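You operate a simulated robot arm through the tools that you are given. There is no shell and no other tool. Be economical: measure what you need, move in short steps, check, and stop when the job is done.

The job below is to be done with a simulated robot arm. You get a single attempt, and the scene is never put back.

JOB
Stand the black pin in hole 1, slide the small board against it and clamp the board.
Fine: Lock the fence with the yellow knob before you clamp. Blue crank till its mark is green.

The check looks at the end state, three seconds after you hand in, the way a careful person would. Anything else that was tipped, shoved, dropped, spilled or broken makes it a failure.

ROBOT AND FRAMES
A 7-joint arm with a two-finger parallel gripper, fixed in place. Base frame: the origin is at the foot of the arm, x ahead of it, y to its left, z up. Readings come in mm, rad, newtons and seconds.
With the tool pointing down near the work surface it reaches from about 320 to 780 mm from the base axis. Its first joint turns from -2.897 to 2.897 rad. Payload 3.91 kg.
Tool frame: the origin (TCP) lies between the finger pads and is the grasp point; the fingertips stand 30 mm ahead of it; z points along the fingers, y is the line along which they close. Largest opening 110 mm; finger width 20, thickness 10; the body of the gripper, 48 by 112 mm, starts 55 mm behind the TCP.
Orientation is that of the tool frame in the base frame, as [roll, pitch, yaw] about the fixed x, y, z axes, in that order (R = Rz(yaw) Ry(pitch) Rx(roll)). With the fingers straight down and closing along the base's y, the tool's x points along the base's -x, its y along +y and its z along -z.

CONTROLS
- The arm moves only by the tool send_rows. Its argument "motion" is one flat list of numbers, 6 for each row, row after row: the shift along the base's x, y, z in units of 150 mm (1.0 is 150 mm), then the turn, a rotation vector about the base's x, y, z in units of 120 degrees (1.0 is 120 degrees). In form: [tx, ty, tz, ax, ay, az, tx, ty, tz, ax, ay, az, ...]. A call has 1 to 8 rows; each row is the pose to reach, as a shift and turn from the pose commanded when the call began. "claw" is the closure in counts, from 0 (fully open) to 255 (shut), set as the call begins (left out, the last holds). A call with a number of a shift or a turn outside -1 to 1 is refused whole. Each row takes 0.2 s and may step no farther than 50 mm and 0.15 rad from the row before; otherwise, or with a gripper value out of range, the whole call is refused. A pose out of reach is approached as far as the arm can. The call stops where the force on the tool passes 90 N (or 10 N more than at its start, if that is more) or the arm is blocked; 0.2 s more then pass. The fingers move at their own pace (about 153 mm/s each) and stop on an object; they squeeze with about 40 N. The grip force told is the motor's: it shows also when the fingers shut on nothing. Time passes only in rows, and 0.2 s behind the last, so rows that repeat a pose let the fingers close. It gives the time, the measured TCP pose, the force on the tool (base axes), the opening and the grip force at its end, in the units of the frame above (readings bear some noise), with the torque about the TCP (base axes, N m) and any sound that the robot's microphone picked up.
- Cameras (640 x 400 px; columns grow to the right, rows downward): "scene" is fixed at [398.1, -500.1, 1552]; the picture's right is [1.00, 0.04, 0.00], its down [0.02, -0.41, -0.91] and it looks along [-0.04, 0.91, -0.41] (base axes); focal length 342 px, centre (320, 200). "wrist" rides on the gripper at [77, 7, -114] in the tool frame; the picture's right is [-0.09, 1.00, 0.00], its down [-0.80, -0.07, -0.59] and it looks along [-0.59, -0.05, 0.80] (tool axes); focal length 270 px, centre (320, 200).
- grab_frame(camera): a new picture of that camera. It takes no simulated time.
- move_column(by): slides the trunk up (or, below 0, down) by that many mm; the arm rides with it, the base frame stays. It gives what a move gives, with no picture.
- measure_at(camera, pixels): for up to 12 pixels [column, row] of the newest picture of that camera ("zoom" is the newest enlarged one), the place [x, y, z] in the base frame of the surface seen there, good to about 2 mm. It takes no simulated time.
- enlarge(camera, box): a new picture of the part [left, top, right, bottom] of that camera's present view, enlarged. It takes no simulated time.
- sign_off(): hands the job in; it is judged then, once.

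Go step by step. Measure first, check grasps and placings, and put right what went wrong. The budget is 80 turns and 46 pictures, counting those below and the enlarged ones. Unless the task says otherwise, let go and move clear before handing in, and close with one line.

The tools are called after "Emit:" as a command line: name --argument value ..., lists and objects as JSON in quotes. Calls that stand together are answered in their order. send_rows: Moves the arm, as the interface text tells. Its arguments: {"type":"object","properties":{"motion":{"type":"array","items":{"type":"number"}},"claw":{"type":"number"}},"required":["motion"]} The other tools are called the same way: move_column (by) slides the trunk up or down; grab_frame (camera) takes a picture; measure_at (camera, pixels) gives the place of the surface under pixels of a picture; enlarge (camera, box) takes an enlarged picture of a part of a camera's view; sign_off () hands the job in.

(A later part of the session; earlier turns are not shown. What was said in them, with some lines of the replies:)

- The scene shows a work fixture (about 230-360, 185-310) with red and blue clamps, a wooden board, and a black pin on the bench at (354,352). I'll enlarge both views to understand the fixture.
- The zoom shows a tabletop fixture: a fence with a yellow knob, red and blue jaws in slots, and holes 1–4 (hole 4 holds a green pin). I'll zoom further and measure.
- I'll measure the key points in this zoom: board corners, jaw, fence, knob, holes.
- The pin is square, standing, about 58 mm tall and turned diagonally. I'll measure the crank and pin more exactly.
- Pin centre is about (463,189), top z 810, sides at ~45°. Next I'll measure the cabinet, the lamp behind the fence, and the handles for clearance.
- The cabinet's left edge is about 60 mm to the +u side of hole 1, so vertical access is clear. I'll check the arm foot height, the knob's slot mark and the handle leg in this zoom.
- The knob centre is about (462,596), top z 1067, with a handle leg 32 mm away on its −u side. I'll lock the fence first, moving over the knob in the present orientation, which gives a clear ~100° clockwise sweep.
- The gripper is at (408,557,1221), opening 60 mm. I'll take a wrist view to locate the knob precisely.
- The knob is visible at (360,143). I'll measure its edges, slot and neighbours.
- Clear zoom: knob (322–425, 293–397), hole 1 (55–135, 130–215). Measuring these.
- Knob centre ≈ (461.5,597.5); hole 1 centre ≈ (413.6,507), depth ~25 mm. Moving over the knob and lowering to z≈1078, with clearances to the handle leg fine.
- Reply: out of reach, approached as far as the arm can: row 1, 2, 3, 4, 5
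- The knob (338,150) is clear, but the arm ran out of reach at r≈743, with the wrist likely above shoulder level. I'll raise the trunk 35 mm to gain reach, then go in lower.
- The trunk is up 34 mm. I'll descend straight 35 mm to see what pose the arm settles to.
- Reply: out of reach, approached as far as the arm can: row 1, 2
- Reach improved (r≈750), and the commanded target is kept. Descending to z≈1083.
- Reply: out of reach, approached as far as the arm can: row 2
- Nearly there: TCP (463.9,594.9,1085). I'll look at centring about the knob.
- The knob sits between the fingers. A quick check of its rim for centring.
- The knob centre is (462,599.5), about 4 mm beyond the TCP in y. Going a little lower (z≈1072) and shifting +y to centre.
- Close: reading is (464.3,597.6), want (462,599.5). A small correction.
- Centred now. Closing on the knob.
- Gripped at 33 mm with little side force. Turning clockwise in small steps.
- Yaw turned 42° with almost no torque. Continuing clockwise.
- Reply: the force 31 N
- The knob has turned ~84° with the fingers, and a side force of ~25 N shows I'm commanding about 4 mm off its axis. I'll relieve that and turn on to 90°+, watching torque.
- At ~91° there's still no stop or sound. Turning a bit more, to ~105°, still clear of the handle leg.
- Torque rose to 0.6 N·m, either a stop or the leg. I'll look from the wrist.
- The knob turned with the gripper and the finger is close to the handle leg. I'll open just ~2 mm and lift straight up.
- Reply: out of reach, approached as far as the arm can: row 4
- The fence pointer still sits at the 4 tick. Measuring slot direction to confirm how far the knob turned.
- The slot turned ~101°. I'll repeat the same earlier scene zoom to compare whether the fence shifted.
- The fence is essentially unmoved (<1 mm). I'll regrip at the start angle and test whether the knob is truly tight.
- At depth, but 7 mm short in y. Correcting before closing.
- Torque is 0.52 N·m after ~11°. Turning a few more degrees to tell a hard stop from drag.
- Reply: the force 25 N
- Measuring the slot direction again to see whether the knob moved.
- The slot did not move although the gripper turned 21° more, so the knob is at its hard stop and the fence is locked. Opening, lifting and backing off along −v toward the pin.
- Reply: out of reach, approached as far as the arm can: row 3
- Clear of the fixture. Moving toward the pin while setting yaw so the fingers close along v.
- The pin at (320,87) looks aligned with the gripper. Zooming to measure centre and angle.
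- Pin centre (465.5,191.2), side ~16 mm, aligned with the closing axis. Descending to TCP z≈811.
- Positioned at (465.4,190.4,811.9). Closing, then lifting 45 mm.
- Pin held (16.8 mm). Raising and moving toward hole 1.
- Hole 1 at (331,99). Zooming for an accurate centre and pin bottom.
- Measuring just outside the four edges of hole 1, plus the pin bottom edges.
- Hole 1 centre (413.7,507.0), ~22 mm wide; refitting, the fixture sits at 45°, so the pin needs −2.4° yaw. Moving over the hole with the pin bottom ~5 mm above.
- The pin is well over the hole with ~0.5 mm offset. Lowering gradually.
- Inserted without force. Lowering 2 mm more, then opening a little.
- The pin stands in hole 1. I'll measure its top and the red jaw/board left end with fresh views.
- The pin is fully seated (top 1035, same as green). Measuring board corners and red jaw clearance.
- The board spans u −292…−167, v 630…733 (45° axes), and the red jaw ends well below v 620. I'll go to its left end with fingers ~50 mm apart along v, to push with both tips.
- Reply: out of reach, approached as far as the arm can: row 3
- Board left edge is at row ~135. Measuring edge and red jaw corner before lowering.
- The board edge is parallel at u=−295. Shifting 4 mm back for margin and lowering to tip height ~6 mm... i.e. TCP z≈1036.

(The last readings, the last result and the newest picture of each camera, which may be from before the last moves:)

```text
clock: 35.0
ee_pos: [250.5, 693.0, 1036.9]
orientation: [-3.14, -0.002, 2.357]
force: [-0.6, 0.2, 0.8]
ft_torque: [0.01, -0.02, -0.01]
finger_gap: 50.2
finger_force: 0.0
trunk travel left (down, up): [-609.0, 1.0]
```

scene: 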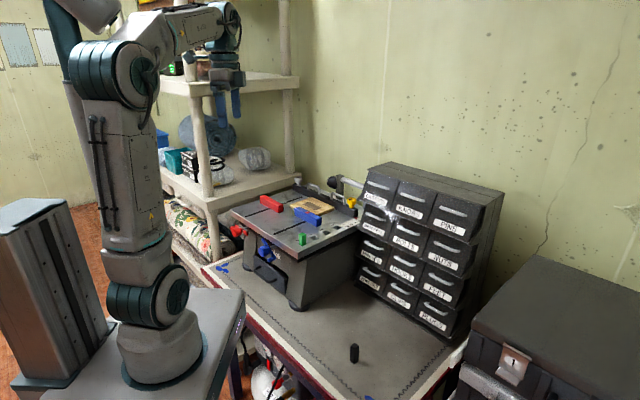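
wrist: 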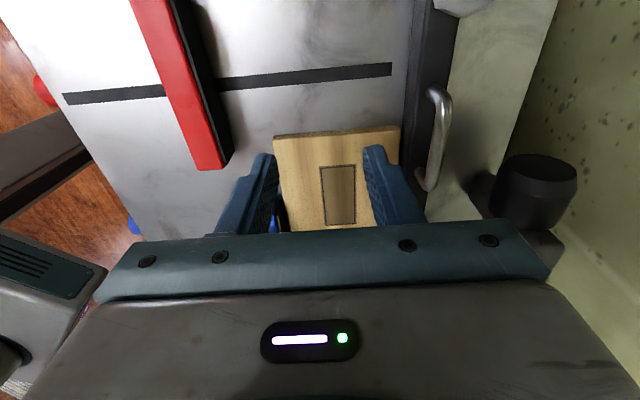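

At depth, u=−313, v=667. Shifting v +6 mm then pushing along +u in 12 mm steps (board will move ~76 mm).

Emit:
send_rows --motion '[0.028, 0.028, -0.008, 0, 0, 0, 0.0846, -0.0286, -0.008, 0, 0, 0, 0.1412, -0.0852, -0.008, 0, 0, 0, 0.1978, -0.1418, -0.008, 0, 0, 0, 0.2544, -0.1984, -0.008, 0, 0, 0, 0.311, -0.255, -0.008, 0, 0, 0, 0.3676, -0.3116, -0.008, 0, 0, 0, 0.4242, -0.3682, -0.008, 0, 0, 0]'

Emit:
grab_frame --camera "wrist"

```text
clock: 36.8
ee_pos: [316.0, 636.0, 1036.2]
orientation: [-3.138, -0.001, 2.357]
force: [0.0, 0.4, -1.2]
ft_torque: [-0.04, 0.01, 0.02]
finger_gap: 49.9
finger_force: 0.1
trunk travel left (down, up): [-609.0, 1.0]
```

```text
20 pictures are left
```

wrist: 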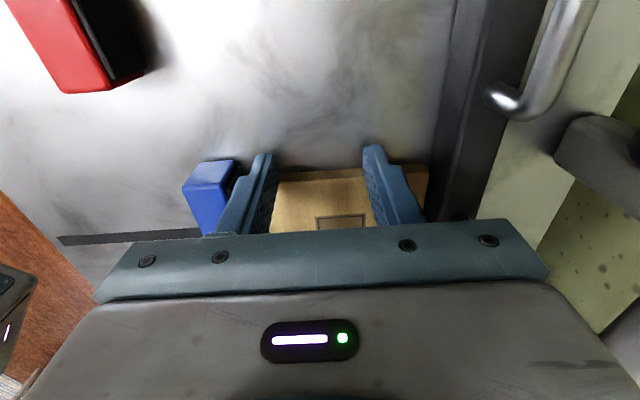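

The board slid straight along. About 15–20 mm remain; pushing 12 mm more then checking force.

Emit:
send_rows --motion '[0.0377, -0.0377, 0, 0, 0, 0, 0.0613, -0.0613, 0, 0, 0, 0, 0.0613, -0.0613, 0, 0, 0, 0]'

Emit:
enlarge --camera "scene" --box '[296, 185, 376, 235]'

```text
clock: 37.6
ee_pos: [325.6, 627.0, 1034.2]
orientation: [-3.141, 0.0, 2.357]
force: [-0.4, -0.6, 1.0]
ft_torque: [0.0, -0.01, 0.0]
finger_gap: 50.2
finger_force: 0.1
trunk travel left (down, up): [-609.0, 1.0]
```

```text
8.00 times, centred on (336, 210) of scene
```

zoom: 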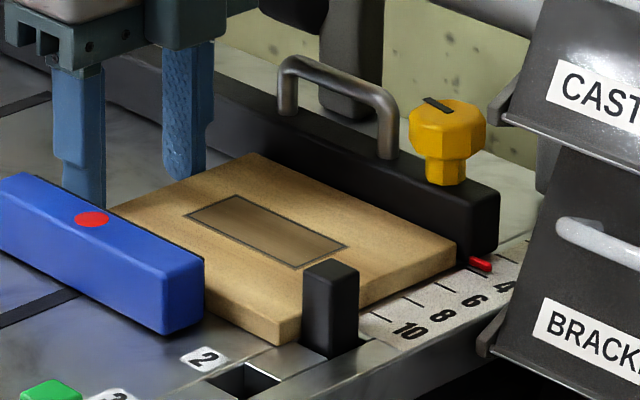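

The board is within a few mm of the pin (gap near (300,320)). Nudging on in 2 mm steps.

Emit:
send_rows --motion '[0.0094, -0.0094, 0, 0, 0, 0, 0.0188, -0.0188, 0, 0, 0, 0, 0.0188, -0.0188, 0, 0, 0, 0]'

```text
clock: 38.4
ee_pos: [325.8, 626.1, 1035.1]
orientation: [-3.141, -0.002, 2.359]
force: [-3.2, 2.9, 1.5]
ft_torque: [0.11, 0.06, -0.05]
finger_gap: 50.0
finger_force: 0.0
trunk travel left (down, up): [-609.0, 1.0]
```

Force along −u is now ~4 N: contact with the pin. A further 4 mm to take up the pin's slack.

Emit:
send_rows --motion '[0.0094, -0.0094, 0, 0, 0, 0, 0.0188, -0.0188, 0, 0, 0, 0, 0.0188, -0.0188, 0, 0, 0, 0]'

```text
clock: 39.2
ee_pos: [326.1, 625.5, 1034.7]
orientation: [3.141, -0.001, 2.358]
force: [-16.0, 17.7, 4.5]
ft_torque: [0.56, 0.26, -0.22]
finger_gap: 50.2
finger_force: 0.0
trunk travel left (down, up): [-609.0, 1.0]
```

Solid contact (24 N). Backing off 15 mm and lifting.

Emit:
send_rows --motion '[-0.03, 0.03, 0, 0, 0, 0, -0.09, 0.09, 0, 0, 0, 0, -0.09, 0.09, 0.25, 0, 0, 0, -0.09, 0.09, 0.5, 0, 0, 0]'

Emit:
enlarge --camera "scene" --box '[296, 185, 376, 235]'

```text
clock: 40.2
ee_pos: [314.9, 635.7, 1109.7]
orientation: [-3.139, 0.0, 2.359]
force: [-0.2, -0.1, -0.4]
ft_torque: [0.02, -0.03, -0.01]
finger_gap: 50.0
finger_force: 0.1
trunk travel left (down, up): [-609.0, 1.0]
```

```text
8.00 times, centred on (336, 210) of scene
```

zoom: 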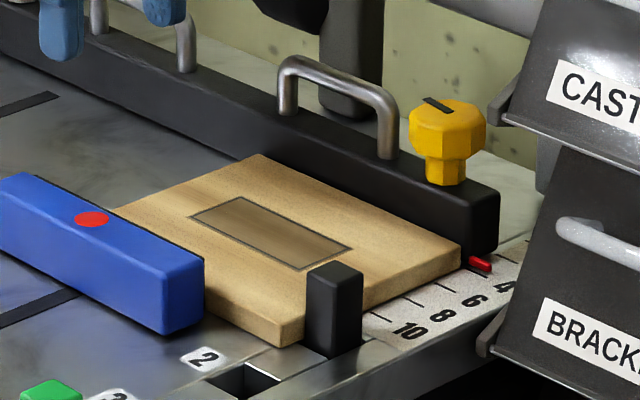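

The board now sits flush against the pin. Next I'll retreat toward the front of the fixture with the fingers shut, ready to use them as a pusher on the blue crank.

Emit:
send_rows --motion '[-0.16, -0.25, 0, 0, 0, 0, -0.32, -0.5, 0, 0, 0, 0, -0.48, -0.75, 0, 0, 0, 0, -0.64, -1.0, 0, 0, 0, 0]' --claw 255

Emit:
send_rows --motion '[-0.16, -0.25, 0, 0, 0, 0, -0.36, -0.5, 0, 0, 0, 0, -0.37, -0.58, 0, 0, 0, 0]'

Emit:
send_rows --motion '[0, 0, 0, 0.05, -0.05, 0, 0, 0, 0, 0.1, -0.1, 0, 0, 0, 0, 0.15, -0.15, 0, 0, 0, 0, 0.2, -0.2, 0, 0, 0, 0, 0.25, -0.25, 0]'

```text
clock: 41.2
ee_pos: [222.7, 484.6, 1111.6]
orientation: [-3.14, -0.001, 2.356]
force: [0.3, 1.5, -0.4]
ft_torque: [0.0, -0.01, -0.01]
finger_gap: 0.0
finger_force: 37.1
trunk travel left (down, up): [-609.0, 1.0]
```

```text
clock: 42.0
ee_pos: [167.0, 399.1, 1109.4]
orientation: [-3.141, 0.0, 2.359]
force: [0.2, -1.3, 0.3]
ft_torque: [-0.01, 0.02, 0.0]
finger_gap: 0.0
finger_force: 37.4
trunk travel left (down, up): [-609.0, 1.0]
```

```text
clock: 43.4
ee_pos: [302.6, 321.8, 1087.9]
orientation: [2.522, -0.098, 1.951]
force: [-0.7, -1.0, -0.3]
ft_torque: [0.08, -0.04, 0.05]
finger_gap: 0.0
finger_force: 37.4
out of reach, approached as far as the arm can: row 4
trunk travel left (down, up): [-609.0, 1.0]
stopped in row 5: the arm was blocked; the commanded pose is now the measured one
```

The pitching attempt went out of reach: the arm strayed to (303,322,1088) and stopped. I'll look at the scene before moving on.

Emit:
grab_frame --camera "scene"

```text
17 pictures are left
```

scene: 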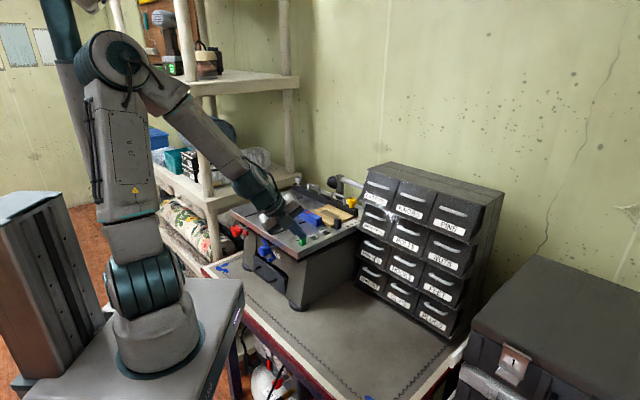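

The arm was joint-limited rather than touching anything (force ~0). Better plan: keep the tool vertical and stroke the crank's double bar over the top and down the right, 180° per stroke. First I'll restore the tool to vertical.

Emit:
send_rows --motion '[0, 0, 0.05, -0.0337, 0.0373, 0.0336, 0, 0, 0.1, -0.0673, 0.0745, 0.0671, 0, 0, 0.15, -0.101, 0.1118, 0.1007, 0, 0, 0.2, -0.1346, 0.1491, 0.1342, 0, 0, 0.2, -0.1683, 0.1863, 0.1678, 0, 0, 0.2, -0.2019, 0.2236, 0.2013, 0, 0, 0.2, -0.2019, 0.2236, 0.2013]'

```text
clock: 45.0
ee_pos: [301.8, 327.7, 1116.3]
orientation: [-3.139, 0.001, 2.364]
force: [0.2, -1.1, -0.8]
ft_torque: [0.01, 0.02, 0.0]
finger_gap: 0.1
finger_force: 38.0
trunk travel left (down, up): [-609.0, 1.0]
```

Tool vertical again. Moving above the blue crank for a close look.

Emit:
send_rows --motion '[-0.25, 0.13, 0, 0, 0, 0, -0.5, 0.26, 0, 0, 0, 0, -0.75, 0.39, 0, 0, 0, 0, -1.0, 0.5, -0.1, 0, 0, 0]'

Emit:
grab_frame --camera "wrist"

```text
clock: 46.0
ee_pos: [151.5, 403.0, 1099.9]
orientation: [3.141, 0.003, 2.362]
force: [-0.3, -0.6, -0.6]
ft_torque: [0.02, 0.0, 0.0]
finger_gap: 0.0
finger_force: 37.9
trunk travel left (down, up): [-609.0, 1.0]
```

```text
16 pictures are left
```

wrist: 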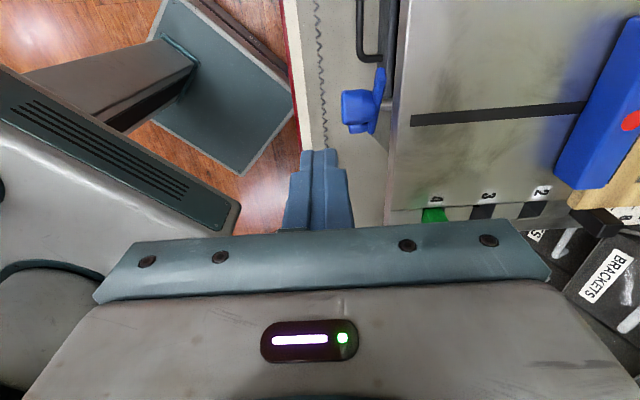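

Emit:
enlarge --camera "wrist" --box '[324, 60, 420, 140]'

```text
5.00 times, centred on (372, 100) of wrist
```

zoom: 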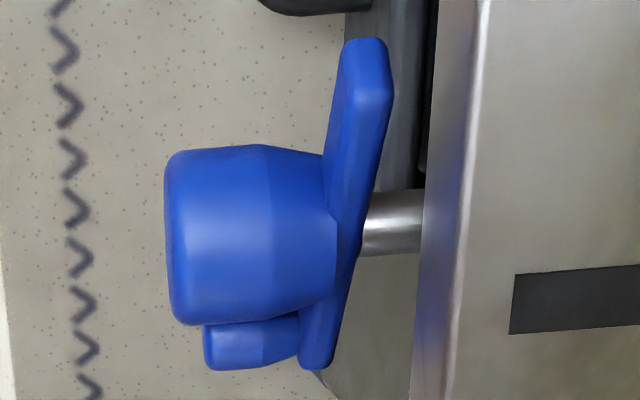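

A clear top view: hub, bar behind it, peg, and shaft. Measuring these.

Emit:
measure_at --camera "zoom" --pixels '[[370, 45], [385, 95], [345, 95], [338, 180], [360, 180], [312, 362], [335, 345], [215, 345], [290, 335], [180, 240], [250, 160], [310, 240]]'

Emit:
measure_at --camera "zoom" --pixels '[[240, 310], [240, 235], [240, 365], [390, 222], [418, 222], [425, 330], [470, 200], [480, 200], [365, 80], [350, 240], [365, 140], [165, 240]]'

```text
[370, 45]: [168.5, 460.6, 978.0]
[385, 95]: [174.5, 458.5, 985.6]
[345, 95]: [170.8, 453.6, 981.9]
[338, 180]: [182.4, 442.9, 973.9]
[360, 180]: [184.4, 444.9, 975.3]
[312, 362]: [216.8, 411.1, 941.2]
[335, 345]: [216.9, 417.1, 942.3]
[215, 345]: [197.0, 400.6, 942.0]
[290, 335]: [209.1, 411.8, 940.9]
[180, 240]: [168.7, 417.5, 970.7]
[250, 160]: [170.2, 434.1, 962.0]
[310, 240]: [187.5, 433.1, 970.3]
```

```text
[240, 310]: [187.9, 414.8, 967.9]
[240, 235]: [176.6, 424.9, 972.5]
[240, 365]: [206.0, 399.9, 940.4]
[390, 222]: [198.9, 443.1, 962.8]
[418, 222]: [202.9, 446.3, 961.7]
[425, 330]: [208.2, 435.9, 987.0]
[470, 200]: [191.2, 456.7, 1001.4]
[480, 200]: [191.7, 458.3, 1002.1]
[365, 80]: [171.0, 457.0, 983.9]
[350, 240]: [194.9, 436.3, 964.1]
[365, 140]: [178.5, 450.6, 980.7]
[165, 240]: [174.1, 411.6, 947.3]
```

Axis ≈ (u −172, z 959), bar half-length ~39 at −32°, bar v 441–448, table edge v 455. I'll position the closed fingertips above the right arm of the bar (u −136, v 439).

Emit:
send_rows --motion '[0.21, 0.012, 0, 0, 0, -0.003, 0.419, 0.024, -0.1, 0, 0, -0.003, 0.419, 0.024, -0.35, 0, 0, -0.003, 0.419, 0.024, -0.6, 0, 0, -0.003, 0.419, 0.024, -0.6, 0, 0, -0.003]'

Emit:
enlarge --camera "wrist" --box '[240, 60, 400, 160]'

```text
clock: 47.2
ee_pos: [215.7, 406.9, 1010.0]
orientation: [3.142, 0.002, 2.356]
force: [0.7, 0.0, 0.5]
ft_torque: [0.0, -0.04, -0.01]
finger_gap: 0.0
finger_force: 37.8
trunk travel left (down, up): [-609.0, 1.0]
```

```text
4.00 times, centred on (320, 110) of wrist
```

zoom: 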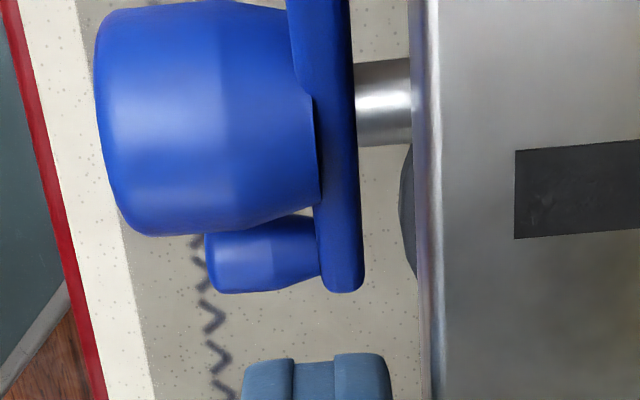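

Fingers line up with the bar and clear the table edge (420). First stroke: press the right arm down to about −65°.

Emit:
send_rows --motion '[0, 0, -0.167, 0, 0, 0, 0, 0, -0.22, 0, 0, 0, -0.0141, 0.0141, -0.267, 0, 0, 0, -0.0316, 0.0316, -0.316, 0, 0, 0, -0.0316, 0.0316, -0.316, 0, 0, 0]'

Emit:
enlarge --camera "wrist" --box '[240, 20, 400, 120]'

```text
clock: 48.4
ee_pos: [209.9, 411.3, 963.2]
orientation: [3.141, 0.002, 2.354]
force: [0.2, 0.0, 0.2]
ft_torque: [-0.03, -0.02, 0.01]
finger_gap: 0.0
finger_force: 37.8
trunk travel left (down, up): [-609.0, 1.0]
```

```text
4.00 times, centred on (320, 70) of wrist
```

zoom: 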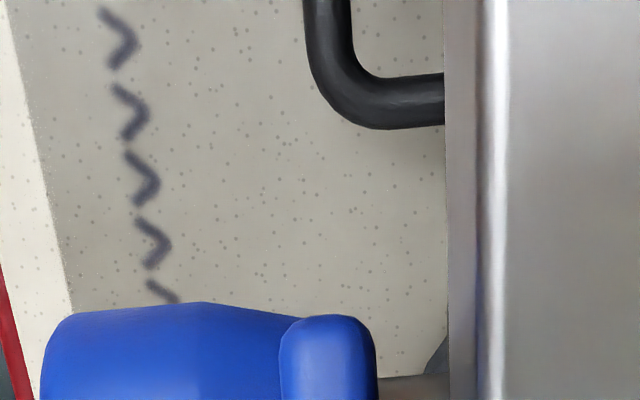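

The bar turned freely. Lifting over to the left side of the upper arm for the next stroke.

Emit:
send_rows --motion '[0.0141, -0.0141, 0.3, 0, 0, 0, 0.0141, -0.0141, 0.6, 0, 0, 0, -0.165, 0.165, 0.613, 0, 0, 0, -0.3488, 0.3488, 0.613, 0, 0, 0, -0.3488, 0.3488, 0.309, 0, 0, 0, -0.3488, 0.3488, 0.309, 0, 0, 0]'

Emit:
grab_frame --camera "wrist"

```text
clock: 49.8
ee_pos: [159.1, 462.9, 1009.5]
orientation: [3.141, 0.002, 2.355]
force: [0.4, -0.1, -0.2]
ft_torque: [-0.01, 0.03, 0.05]
finger_gap: 0.1
finger_force: 37.5
trunk travel left (down, up): [-609.0, 1.0]
```

```text
12 pictures are left
```

wrist: 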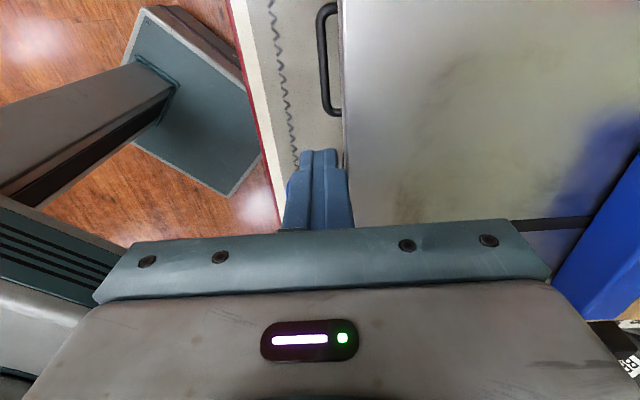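

In place left of the upper arm. Sweeping over the top and down the right, then checking the jaw and mark.

Emit:
send_rows --motion '[0.0599, -0.0599, 0, 0, 0, 0, 0.1447, -0.1447, 0, 0, 0, 0, 0.2107, -0.2107, 0, 0, 0, 0, 0.2673, -0.2673, 0, 0, 0, 0, 0.3333, -0.3333, -0.0467, 0, 0, 0, 0.3569, -0.3569, -0.1533, 0, 0, 0, 0.371, -0.371, -0.2467, 0, 0, 0, 0.3521, -0.3521, -0.3067, 0, 0, 0]'

Emit:
enlarge --camera "scene" --box '[248, 185, 376, 265]'

```text
clock: 51.6
ee_pos: [212.6, 408.8, 964.8]
orientation: [-3.141, 0.004, 2.354]
force: [0.4, 0.3, 1.1]
ft_torque: [-0.02, 0.0, -0.02]
finger_gap: 0.1
finger_force: 37.9
trunk travel left (down, up): [-609.0, 1.0]
```

```text
5.00 times, centred on (312, 225) of scene
```

zoom: 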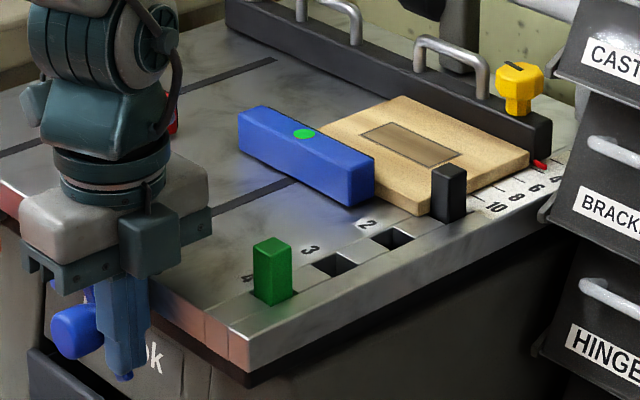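

The mark on the blue jaw (305,134) is now green, so I stop cranking. Lifting clear straight up without touching the bar and backing away.

Emit:
send_rows --motion '[0.02, -0.02, 0.02, 0, 0, 0, 0.025, -0.025, 0.3, 0, 0, 0, 0.025, -0.025, 0.6, 0, 0, 0, 0.025, -0.025, 0.9, 0, 0, 0]'

Emit:
send_rows --motion '[0, -0.1, 0.3, 0, 0, 0, 0, -0.2, 0.6, 0, 0, 0, 0, -0.3, 0.8, 0, 0, 0]'

Emit:
enlarge --camera "scene" --box '[296, 185, 376, 235]'

Emit:
grab_frame --camera "scene"

```text
clock: 52.6
ee_pos: [213.8, 406.6, 1099.9]
orientation: [-3.141, 0.004, 2.354]
force: [0.7, 0.4, 0.0]
ft_torque: [0.02, 0.0, 0.01]
finger_gap: 0.2
finger_force: 37.4
trunk travel left (down, up): [-609.0, 1.0]
```

```text
clock: 53.4
ee_pos: [214.7, 362.9, 1219.9]
orientation: [3.141, 0.004, 2.357]
force: [1.0, -1.2, 0.3]
ft_torque: [0.03, -0.03, -0.01]
finger_gap: 0.0
finger_force: 38.0
trunk travel left (down, up): [-609.0, 1.0]
```

```text
8.00 times, centred on (336, 210) of scene
```

zoom: 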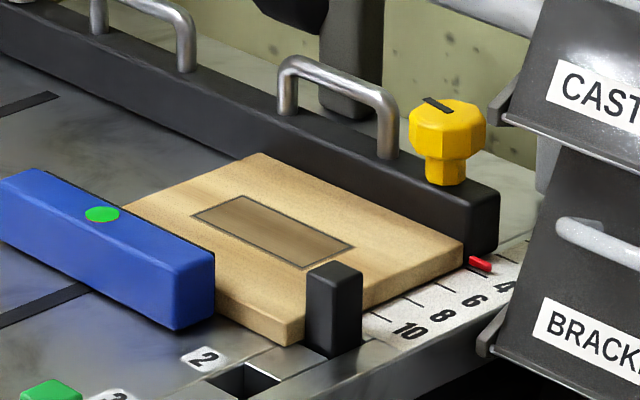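

```text
9 pictures are left
```

scene: 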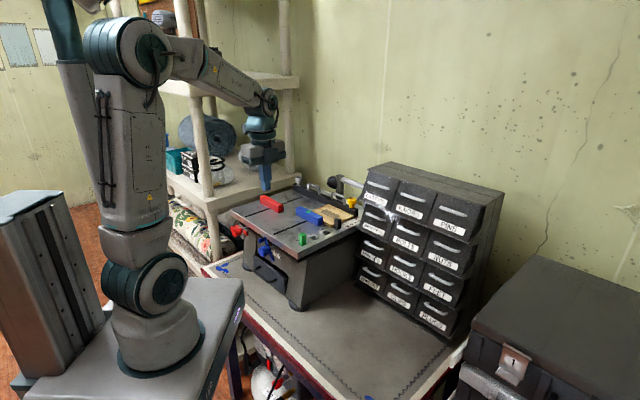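

The pin stands in hole 1, the board is against it and the fence, the fence pointer is still at 4, the blue mark is green, and the arm is clear. Handing in.

Emit:
sign_off

```text
The job is handed in.
```

The black pin is in hole 1 with the board against it, the fence was locked with the yellow knob before clamping, the blue crank's mark is green, and the arm is clear.
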